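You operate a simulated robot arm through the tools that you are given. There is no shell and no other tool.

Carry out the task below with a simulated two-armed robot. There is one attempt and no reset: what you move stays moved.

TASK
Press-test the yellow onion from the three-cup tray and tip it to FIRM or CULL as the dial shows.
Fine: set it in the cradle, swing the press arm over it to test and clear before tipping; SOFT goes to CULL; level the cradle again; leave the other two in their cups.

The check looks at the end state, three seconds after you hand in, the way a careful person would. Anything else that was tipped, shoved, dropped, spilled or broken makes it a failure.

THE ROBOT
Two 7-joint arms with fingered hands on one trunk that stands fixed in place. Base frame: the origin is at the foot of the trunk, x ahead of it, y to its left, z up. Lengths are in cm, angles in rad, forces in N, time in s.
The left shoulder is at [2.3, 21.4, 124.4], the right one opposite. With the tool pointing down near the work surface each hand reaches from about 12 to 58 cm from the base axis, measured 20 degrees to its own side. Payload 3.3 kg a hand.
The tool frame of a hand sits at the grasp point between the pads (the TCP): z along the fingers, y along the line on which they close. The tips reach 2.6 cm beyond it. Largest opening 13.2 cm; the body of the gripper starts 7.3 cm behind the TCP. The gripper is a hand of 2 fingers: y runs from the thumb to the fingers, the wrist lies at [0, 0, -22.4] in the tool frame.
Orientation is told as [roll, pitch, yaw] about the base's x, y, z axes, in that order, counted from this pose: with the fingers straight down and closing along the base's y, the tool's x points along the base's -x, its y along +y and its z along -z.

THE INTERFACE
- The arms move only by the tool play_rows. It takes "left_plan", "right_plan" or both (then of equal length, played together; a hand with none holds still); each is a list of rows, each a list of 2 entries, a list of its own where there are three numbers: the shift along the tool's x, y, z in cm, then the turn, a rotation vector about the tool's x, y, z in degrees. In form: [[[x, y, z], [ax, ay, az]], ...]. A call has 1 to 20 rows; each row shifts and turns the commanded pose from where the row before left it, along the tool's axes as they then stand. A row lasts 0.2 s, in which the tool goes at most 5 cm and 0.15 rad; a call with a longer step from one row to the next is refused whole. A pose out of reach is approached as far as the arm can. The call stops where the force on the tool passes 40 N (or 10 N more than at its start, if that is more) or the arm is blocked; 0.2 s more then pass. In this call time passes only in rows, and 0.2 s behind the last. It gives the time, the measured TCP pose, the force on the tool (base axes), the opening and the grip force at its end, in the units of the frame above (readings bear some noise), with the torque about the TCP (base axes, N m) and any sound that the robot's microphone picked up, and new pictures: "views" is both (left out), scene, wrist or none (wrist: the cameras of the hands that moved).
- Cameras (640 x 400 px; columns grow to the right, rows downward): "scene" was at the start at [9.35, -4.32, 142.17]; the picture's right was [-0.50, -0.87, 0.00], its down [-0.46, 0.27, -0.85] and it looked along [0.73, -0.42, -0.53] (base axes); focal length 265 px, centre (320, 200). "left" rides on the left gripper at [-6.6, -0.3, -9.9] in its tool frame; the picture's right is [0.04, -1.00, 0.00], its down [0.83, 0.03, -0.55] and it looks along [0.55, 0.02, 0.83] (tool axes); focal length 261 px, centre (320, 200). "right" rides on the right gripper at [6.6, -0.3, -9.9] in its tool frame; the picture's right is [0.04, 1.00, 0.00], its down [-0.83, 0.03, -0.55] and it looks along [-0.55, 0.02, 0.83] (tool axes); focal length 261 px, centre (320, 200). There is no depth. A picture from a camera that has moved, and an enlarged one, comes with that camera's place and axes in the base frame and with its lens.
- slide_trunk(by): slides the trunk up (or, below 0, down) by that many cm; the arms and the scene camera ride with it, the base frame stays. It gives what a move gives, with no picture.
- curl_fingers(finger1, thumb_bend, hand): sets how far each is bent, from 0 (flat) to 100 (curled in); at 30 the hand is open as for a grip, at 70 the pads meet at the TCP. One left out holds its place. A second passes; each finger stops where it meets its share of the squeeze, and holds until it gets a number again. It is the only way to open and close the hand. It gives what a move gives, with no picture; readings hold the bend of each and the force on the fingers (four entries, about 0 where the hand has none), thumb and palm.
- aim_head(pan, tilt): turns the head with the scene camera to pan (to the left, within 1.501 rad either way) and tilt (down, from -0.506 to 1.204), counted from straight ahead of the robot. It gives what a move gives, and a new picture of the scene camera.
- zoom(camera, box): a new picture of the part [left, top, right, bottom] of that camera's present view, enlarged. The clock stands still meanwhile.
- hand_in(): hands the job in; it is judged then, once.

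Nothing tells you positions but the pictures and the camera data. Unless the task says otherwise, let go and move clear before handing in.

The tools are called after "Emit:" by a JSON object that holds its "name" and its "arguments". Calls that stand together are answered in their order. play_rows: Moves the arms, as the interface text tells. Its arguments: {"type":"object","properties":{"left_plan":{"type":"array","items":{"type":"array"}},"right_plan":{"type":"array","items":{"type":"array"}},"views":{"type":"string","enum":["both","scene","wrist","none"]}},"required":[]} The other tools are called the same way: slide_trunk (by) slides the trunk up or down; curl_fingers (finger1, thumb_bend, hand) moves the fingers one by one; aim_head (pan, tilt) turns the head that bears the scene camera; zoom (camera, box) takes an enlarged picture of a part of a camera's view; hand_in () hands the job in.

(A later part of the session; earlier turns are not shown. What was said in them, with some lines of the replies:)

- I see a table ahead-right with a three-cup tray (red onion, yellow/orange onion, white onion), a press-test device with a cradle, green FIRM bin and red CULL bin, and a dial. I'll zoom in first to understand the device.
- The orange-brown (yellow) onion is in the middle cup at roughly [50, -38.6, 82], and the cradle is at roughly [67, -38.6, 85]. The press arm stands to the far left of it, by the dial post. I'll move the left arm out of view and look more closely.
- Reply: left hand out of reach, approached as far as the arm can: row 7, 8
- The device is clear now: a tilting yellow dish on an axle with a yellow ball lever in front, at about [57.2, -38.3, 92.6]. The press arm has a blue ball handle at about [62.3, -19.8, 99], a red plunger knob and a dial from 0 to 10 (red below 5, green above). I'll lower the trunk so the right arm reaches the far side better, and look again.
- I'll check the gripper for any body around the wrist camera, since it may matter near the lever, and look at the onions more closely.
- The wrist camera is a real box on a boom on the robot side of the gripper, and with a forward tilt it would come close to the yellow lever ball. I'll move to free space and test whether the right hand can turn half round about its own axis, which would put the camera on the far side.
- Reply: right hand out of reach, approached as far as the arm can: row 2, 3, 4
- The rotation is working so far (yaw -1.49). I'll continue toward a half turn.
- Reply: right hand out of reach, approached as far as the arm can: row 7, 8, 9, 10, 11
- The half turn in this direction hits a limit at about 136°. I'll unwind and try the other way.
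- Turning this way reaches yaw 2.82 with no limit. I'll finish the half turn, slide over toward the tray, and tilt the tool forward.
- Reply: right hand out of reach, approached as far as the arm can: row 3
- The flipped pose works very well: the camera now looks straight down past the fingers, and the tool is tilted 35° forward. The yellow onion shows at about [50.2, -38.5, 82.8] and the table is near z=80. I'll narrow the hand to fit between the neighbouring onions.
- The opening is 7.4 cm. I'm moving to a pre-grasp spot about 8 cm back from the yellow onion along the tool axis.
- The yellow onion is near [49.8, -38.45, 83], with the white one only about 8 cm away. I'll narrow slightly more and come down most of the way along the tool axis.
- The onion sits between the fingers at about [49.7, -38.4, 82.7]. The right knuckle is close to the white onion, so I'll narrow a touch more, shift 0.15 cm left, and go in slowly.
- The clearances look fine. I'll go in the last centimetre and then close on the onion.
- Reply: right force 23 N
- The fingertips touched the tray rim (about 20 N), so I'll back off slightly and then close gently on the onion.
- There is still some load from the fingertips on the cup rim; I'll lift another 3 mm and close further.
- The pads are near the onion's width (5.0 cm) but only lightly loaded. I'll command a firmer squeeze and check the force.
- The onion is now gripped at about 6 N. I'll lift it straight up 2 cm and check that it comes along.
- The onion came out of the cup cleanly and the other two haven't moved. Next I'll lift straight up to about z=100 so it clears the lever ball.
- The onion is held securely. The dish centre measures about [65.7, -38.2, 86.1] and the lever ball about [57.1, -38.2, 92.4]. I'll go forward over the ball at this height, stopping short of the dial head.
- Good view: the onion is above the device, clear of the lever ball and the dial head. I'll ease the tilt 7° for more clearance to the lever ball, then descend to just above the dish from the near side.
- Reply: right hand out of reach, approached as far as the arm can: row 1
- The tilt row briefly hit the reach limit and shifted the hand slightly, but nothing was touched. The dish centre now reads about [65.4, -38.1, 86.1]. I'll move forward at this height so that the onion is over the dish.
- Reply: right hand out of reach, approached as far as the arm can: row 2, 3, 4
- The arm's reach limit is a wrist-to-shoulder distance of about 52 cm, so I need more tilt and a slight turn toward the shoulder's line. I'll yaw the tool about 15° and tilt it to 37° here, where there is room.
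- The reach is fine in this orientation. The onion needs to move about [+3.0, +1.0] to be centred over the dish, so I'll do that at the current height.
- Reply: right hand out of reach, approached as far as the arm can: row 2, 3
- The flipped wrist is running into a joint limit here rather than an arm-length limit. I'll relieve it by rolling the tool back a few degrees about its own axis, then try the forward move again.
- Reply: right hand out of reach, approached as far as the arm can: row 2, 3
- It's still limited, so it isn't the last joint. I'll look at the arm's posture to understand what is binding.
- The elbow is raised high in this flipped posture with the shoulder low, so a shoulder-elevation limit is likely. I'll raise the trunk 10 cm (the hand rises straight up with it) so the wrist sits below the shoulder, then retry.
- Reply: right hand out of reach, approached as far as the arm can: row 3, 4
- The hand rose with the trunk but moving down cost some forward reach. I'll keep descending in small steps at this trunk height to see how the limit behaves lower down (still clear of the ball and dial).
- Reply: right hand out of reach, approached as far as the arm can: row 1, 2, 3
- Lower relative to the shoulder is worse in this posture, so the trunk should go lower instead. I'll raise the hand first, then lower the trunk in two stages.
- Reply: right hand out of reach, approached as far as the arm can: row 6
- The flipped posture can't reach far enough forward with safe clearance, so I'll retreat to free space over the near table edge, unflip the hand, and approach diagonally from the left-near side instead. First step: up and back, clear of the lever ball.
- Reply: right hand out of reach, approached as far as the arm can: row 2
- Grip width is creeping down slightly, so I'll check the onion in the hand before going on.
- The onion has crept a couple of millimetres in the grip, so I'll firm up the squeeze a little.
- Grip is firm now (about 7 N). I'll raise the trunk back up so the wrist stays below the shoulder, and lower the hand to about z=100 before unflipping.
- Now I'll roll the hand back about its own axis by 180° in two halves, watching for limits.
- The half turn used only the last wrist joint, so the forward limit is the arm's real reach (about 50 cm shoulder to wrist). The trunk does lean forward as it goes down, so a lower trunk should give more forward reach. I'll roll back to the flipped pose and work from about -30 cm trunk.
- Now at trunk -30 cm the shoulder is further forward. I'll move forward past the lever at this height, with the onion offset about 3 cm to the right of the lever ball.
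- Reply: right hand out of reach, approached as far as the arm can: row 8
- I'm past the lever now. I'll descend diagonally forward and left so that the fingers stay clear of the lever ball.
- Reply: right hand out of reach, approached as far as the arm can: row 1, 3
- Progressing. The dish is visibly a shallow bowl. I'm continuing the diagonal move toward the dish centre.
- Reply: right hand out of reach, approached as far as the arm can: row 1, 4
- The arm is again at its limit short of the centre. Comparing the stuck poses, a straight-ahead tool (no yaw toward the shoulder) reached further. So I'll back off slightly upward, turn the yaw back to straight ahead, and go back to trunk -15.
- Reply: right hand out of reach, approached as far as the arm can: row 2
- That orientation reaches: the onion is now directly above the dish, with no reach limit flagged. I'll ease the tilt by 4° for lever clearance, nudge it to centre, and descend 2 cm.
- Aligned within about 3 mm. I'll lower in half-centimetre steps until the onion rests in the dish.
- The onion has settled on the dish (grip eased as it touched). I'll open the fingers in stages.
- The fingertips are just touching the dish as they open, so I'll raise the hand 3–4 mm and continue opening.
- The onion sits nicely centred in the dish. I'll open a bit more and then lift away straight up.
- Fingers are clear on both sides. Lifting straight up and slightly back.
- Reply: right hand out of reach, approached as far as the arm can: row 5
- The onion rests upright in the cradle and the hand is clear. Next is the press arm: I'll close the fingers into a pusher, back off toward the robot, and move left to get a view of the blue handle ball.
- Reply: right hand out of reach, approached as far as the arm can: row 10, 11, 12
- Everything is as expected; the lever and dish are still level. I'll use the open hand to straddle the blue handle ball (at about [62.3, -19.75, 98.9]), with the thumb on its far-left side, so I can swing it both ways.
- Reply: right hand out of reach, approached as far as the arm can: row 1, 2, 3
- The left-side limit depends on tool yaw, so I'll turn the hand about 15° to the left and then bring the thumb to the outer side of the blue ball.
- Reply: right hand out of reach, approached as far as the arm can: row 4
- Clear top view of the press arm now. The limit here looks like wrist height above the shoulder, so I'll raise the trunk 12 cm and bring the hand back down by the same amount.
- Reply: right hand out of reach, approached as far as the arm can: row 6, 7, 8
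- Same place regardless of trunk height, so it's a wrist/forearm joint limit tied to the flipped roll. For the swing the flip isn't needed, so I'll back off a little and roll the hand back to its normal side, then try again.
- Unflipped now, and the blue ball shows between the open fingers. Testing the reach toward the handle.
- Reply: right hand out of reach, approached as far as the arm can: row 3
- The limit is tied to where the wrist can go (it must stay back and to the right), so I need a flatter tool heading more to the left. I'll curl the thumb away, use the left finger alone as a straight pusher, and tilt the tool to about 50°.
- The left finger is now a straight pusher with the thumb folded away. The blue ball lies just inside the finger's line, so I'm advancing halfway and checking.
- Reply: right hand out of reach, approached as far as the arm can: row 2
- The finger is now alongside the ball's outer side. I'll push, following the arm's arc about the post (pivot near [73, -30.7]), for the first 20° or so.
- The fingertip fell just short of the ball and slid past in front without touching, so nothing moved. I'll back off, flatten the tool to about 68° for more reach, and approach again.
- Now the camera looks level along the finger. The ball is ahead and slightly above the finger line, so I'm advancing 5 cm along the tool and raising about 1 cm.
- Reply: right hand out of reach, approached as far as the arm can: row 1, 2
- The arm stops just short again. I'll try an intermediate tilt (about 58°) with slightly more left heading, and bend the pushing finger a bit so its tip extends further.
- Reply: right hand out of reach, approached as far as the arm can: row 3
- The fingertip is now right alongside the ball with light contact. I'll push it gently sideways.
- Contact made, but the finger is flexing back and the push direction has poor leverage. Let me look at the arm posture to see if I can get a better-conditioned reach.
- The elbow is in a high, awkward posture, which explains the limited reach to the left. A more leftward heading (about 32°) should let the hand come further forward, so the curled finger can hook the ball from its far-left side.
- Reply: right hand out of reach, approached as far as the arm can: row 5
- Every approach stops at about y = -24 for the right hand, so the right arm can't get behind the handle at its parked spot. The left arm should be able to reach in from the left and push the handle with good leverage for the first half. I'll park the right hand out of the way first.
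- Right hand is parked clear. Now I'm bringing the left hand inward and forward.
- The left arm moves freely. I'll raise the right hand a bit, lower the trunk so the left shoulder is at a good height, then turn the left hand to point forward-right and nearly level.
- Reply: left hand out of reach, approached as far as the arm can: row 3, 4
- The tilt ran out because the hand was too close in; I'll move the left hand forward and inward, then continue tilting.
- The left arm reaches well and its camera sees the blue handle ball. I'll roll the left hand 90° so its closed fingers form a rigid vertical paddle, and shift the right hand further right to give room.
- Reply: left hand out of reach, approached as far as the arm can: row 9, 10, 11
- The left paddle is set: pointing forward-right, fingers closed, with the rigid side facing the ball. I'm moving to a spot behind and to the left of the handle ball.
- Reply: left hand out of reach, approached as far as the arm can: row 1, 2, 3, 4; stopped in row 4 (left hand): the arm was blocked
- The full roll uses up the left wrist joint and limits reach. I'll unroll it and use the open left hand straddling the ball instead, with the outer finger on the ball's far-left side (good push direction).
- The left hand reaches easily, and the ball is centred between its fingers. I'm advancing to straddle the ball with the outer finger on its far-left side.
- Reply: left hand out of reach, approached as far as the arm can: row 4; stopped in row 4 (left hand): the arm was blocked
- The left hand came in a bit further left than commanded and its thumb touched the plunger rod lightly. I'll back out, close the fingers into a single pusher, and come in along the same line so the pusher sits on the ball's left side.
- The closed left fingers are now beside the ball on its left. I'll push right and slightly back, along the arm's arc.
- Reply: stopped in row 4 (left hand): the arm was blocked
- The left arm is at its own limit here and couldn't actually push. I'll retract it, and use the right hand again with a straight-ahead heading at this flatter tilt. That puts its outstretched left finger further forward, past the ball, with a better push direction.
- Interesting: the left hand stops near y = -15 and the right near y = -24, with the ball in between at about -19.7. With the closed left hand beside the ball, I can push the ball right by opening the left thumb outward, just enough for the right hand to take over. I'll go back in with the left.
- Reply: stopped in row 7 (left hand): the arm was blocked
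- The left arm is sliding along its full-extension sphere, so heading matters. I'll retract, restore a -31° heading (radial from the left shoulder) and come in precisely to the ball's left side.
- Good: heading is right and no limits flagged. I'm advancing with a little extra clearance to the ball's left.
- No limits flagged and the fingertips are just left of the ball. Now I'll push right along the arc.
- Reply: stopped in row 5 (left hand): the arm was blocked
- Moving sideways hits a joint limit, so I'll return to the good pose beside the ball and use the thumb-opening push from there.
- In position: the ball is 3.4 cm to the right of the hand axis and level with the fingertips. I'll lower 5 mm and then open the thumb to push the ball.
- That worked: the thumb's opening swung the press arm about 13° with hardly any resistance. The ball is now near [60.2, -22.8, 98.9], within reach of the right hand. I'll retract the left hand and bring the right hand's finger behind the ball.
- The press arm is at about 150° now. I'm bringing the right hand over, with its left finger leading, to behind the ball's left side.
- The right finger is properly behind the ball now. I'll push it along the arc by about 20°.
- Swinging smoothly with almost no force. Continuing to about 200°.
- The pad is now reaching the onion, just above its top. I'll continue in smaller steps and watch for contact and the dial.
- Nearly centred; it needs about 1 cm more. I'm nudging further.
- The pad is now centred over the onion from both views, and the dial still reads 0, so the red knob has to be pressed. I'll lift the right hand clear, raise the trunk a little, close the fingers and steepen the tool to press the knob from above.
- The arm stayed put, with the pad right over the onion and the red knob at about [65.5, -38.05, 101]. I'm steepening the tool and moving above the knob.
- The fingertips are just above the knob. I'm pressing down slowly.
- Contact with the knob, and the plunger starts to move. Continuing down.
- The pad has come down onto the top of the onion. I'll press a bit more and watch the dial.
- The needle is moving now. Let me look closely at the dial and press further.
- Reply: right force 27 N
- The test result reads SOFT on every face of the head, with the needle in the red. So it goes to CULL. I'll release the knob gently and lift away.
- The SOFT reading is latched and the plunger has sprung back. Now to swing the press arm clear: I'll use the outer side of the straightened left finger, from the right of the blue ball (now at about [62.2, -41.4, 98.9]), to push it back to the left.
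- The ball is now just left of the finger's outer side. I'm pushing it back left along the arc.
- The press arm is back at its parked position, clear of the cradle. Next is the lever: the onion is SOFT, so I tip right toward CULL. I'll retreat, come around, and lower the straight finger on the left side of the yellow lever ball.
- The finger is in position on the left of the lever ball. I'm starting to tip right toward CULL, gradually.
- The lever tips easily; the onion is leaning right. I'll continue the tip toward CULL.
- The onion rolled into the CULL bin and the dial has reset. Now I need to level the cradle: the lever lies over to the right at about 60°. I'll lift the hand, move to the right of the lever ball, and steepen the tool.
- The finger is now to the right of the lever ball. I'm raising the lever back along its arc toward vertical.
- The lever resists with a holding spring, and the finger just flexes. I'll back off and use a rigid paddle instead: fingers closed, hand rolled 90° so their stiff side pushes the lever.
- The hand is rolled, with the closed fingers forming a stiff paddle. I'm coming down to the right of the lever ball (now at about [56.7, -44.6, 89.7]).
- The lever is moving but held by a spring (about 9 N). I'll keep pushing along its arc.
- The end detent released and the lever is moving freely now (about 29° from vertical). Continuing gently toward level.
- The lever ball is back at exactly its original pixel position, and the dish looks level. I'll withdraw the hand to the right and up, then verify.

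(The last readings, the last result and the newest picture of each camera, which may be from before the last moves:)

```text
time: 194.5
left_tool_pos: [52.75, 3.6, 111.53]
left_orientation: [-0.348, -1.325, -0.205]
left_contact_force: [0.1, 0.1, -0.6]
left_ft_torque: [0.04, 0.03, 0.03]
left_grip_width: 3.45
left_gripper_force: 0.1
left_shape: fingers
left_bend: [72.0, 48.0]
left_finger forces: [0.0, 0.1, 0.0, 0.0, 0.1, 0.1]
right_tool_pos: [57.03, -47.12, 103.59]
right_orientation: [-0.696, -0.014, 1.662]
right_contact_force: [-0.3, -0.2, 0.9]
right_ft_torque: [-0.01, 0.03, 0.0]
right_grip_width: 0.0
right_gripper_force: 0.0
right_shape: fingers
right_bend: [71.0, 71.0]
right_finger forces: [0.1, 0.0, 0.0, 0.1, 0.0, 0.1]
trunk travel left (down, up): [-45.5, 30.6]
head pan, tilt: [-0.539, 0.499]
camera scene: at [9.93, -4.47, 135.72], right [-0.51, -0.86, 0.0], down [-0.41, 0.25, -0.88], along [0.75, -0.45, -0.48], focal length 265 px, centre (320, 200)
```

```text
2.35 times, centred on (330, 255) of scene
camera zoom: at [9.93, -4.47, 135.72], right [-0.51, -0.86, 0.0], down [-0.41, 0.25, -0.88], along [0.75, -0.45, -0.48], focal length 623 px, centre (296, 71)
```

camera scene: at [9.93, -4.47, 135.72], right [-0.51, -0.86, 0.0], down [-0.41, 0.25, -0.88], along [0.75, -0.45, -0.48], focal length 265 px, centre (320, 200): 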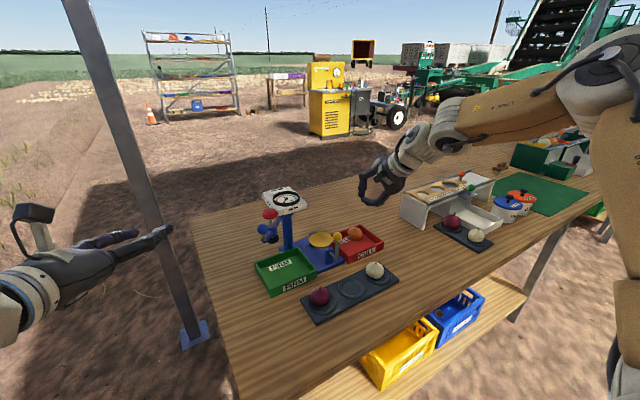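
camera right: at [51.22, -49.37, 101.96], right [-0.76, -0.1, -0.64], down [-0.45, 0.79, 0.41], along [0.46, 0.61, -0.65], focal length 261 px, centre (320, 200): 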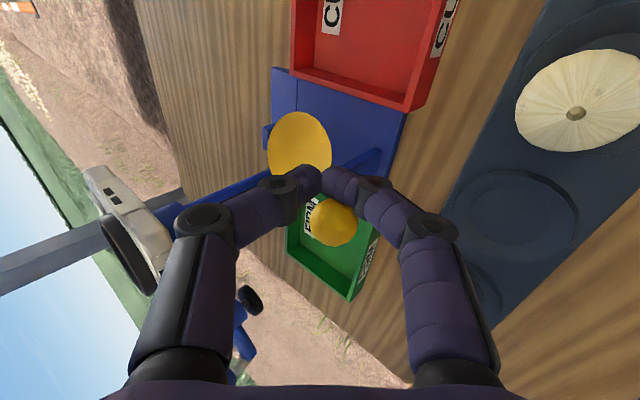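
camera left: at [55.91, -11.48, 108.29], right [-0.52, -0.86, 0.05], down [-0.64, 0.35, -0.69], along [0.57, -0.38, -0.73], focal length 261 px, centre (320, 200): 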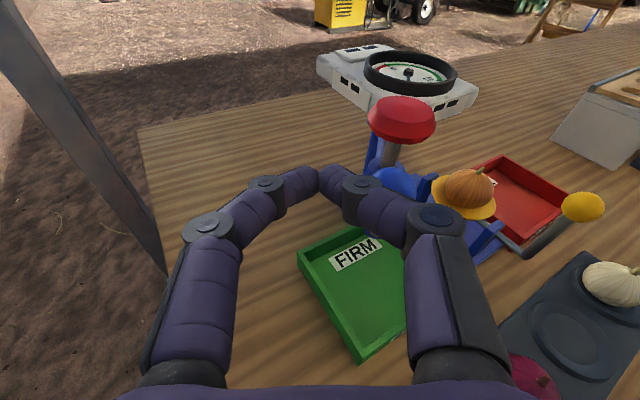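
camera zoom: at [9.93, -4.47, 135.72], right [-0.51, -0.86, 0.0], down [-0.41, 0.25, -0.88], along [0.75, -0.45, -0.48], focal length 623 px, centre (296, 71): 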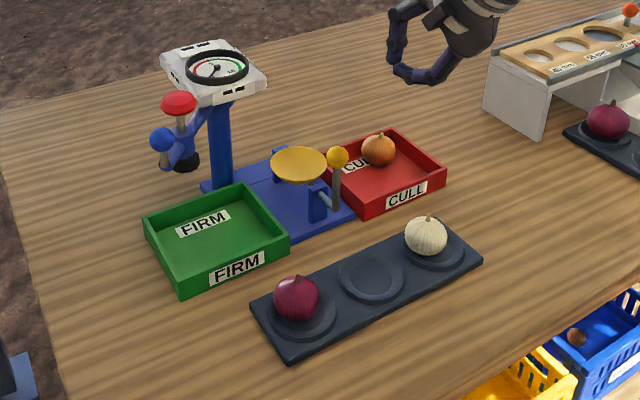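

The onion is in the CULL bin, the lever is upright, the press arm is parked, and the other two onions are in their cups. I'll take a closer look to confirm the cradle is level.

Emit:
{"name": "zoom", "arguments": {"camera": "scene", "box": [300, 220, 360, 265]}}

Emit:
{"name": "zoom", "arguments": {"camera": "right", "box": [0, 0, 640, 400]}}

```text
8.89 times, centred on (330, 242) of scene
camera zoom: at [9.93, -4.47, 135.72], right [-0.51, -0.86, 0.0], down [-0.41, 0.25, -0.88], along [0.75, -0.45, -0.48], focal length 2354 px, centre (231, -178)
```

zoom: 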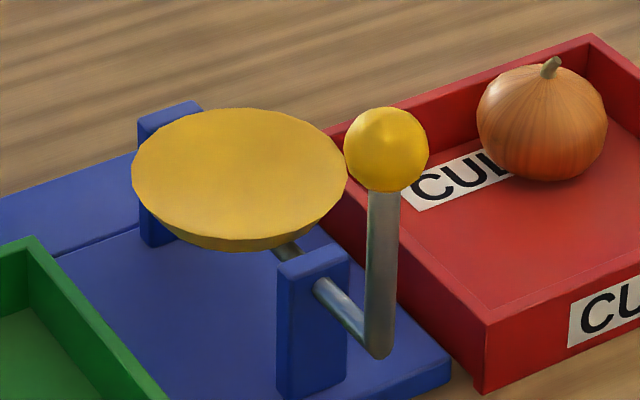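

```text
1.00 times, centred on (320, 200) of right (not enlarged: the box is as wide or as high as the picture)
camera zoom: at [51.6, -54.35, 111.2], right [-0.76, -0.1, -0.64], down [-0.45, 0.79, 0.41], along [0.46, 0.61, -0.65], focal length 261 px, centre (320, 200)
```

zoom: 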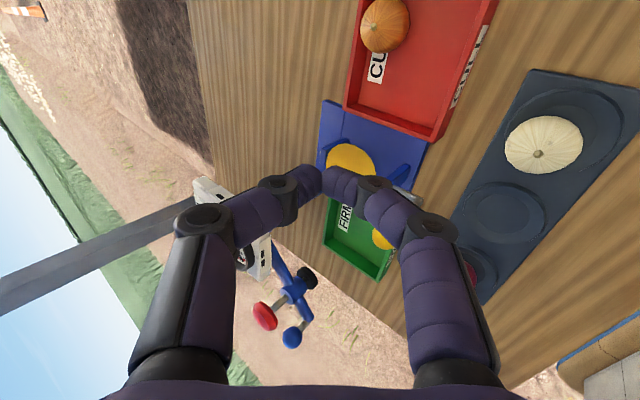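

Lever and dish match the original level picture. I'll move the right hand back and clear, then do a final check.

Emit:
{"name": "play_rows", "arguments": {"right_plan": [[[0.4, 1.88, -2.53], [0, 0, 0]], [[0.4, 1.88, -2.53], [0, 0, 0]], [[0.4, 1.88, -2.53], [0, 0, 0]], [[0.4, 1.88, -2.53], [0, 0, 0]]], "views": "scene"}}

Emit:
{"name": "zoom", "arguments": {"camera": "scene", "box": [240, 170, 420, 340]}}

Emit:
{"name": "zoom", "arguments": {"camera": "scene", "box": [300, 220, 360, 265]}}

```text
time: 195.5
left_tool_pos: [52.8, 3.64, 111.56]
left_orientation: [-0.346, -1.326, -0.205]
left_contact_force: [-0.6, 0.4, 0.0]
left_ft_torque: [0.01, 0.01, 0.0]
left_grip_width: 3.46
left_gripper_force: 0.1
left_shape: fingers
left_bend: [72.0, 48.0]
left_finger forces: [0.1, 0.1, 0.1, 0.0, 0.1, 0.0]
right_tool_pos: [44.9, -49.8, 106.29]
right_orientation: [-0.696, -0.013, 1.664]
right_contact_force: [-0.7, -0.6, 0.5]
right_ft_torque: [0.02, 0.0, 0.0]
right_grip_width: 0.0
right_gripper_force: 0.2
right_shape: fingers
right_bend: [71.0, 71.0]
right_finger forces: [0.1, 0.0, 0.1, 0.0, 0.0, 0.0]
trunk travel left (down, up): [-45.5, 30.6]
head pan, tilt: [-0.539, 0.499]
camera scene: at [9.89, -4.52, 135.72], right [-0.51, -0.86, 0.0], down [-0.41, 0.25, -0.88], along [0.75, -0.45, -0.48], focal length 265 px, centre (320, 200)
```

scene: 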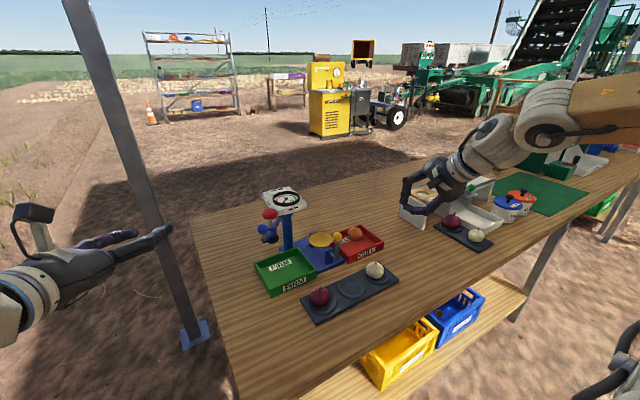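

```text
2.35 times, centred on (330, 255) of scene
camera zoom: at [9.89, -4.52, 135.72], right [-0.51, -0.86, 0.0], down [-0.41, 0.25, -0.88], along [0.75, -0.45, -0.48], focal length 623 px, centre (296, 71)
```

zoom: 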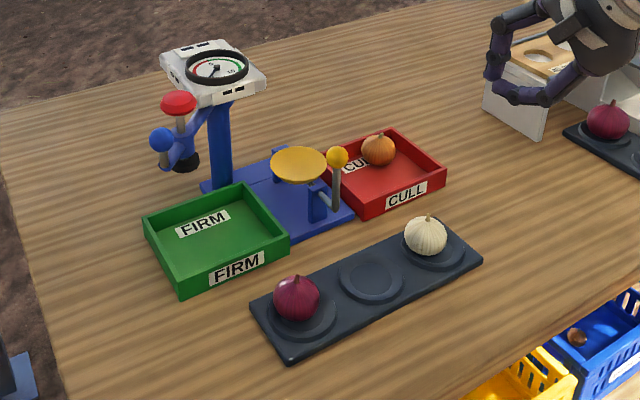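

```text
8.89 times, centred on (330, 242) of scene
camera zoom: at [9.89, -4.52, 135.72], right [-0.51, -0.86, 0.0], down [-0.41, 0.25, -0.88], along [0.75, -0.45, -0.48], focal length 2354 px, centre (231, -178)
```

zoom: 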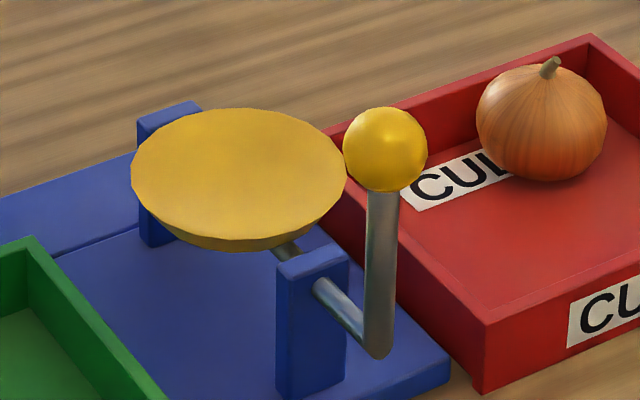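

The final check holds up:
- **Onion:** the yellow onion tested SOFT and sits in the CULL bin.
- **Cradle:** it is level again.
- **Press arm:** it is parked clear of the cradle.
- **Other onions:** the red and white ones are still in their cups.
- **Hands:** both are clear of everything.

I'm handing in.

Emit:
{"name": "hand_in", "arguments": {}}

```text
The job is handed in.
```

I tested the yellow onion, tipped it into the CULL bin and handed the job in; the result of the check hasn't come back.

- **Test:** I set the onion in the cradle, swung the press arm over it and pressed the knob. The dial read about 2, in the red, and the head showed SOFT.
- **Tip:** I swung the press arm back to about where it was parked before tipping. The onion rolled into CULL when I tipped the cradle right.
- **Cradle:** The lever is upright again, and the dish looks level against the starting picture.
- **Other onions:** The red and white ones are still in their cups.
- **Contact along the way:** While picking up the onion, my fingertips pressed on the tray's cup rim with about 20 N. The left thumb later touched the plunger rod lightly. I saw nothing shift from either one.

Both hands are clear of everything on the table.
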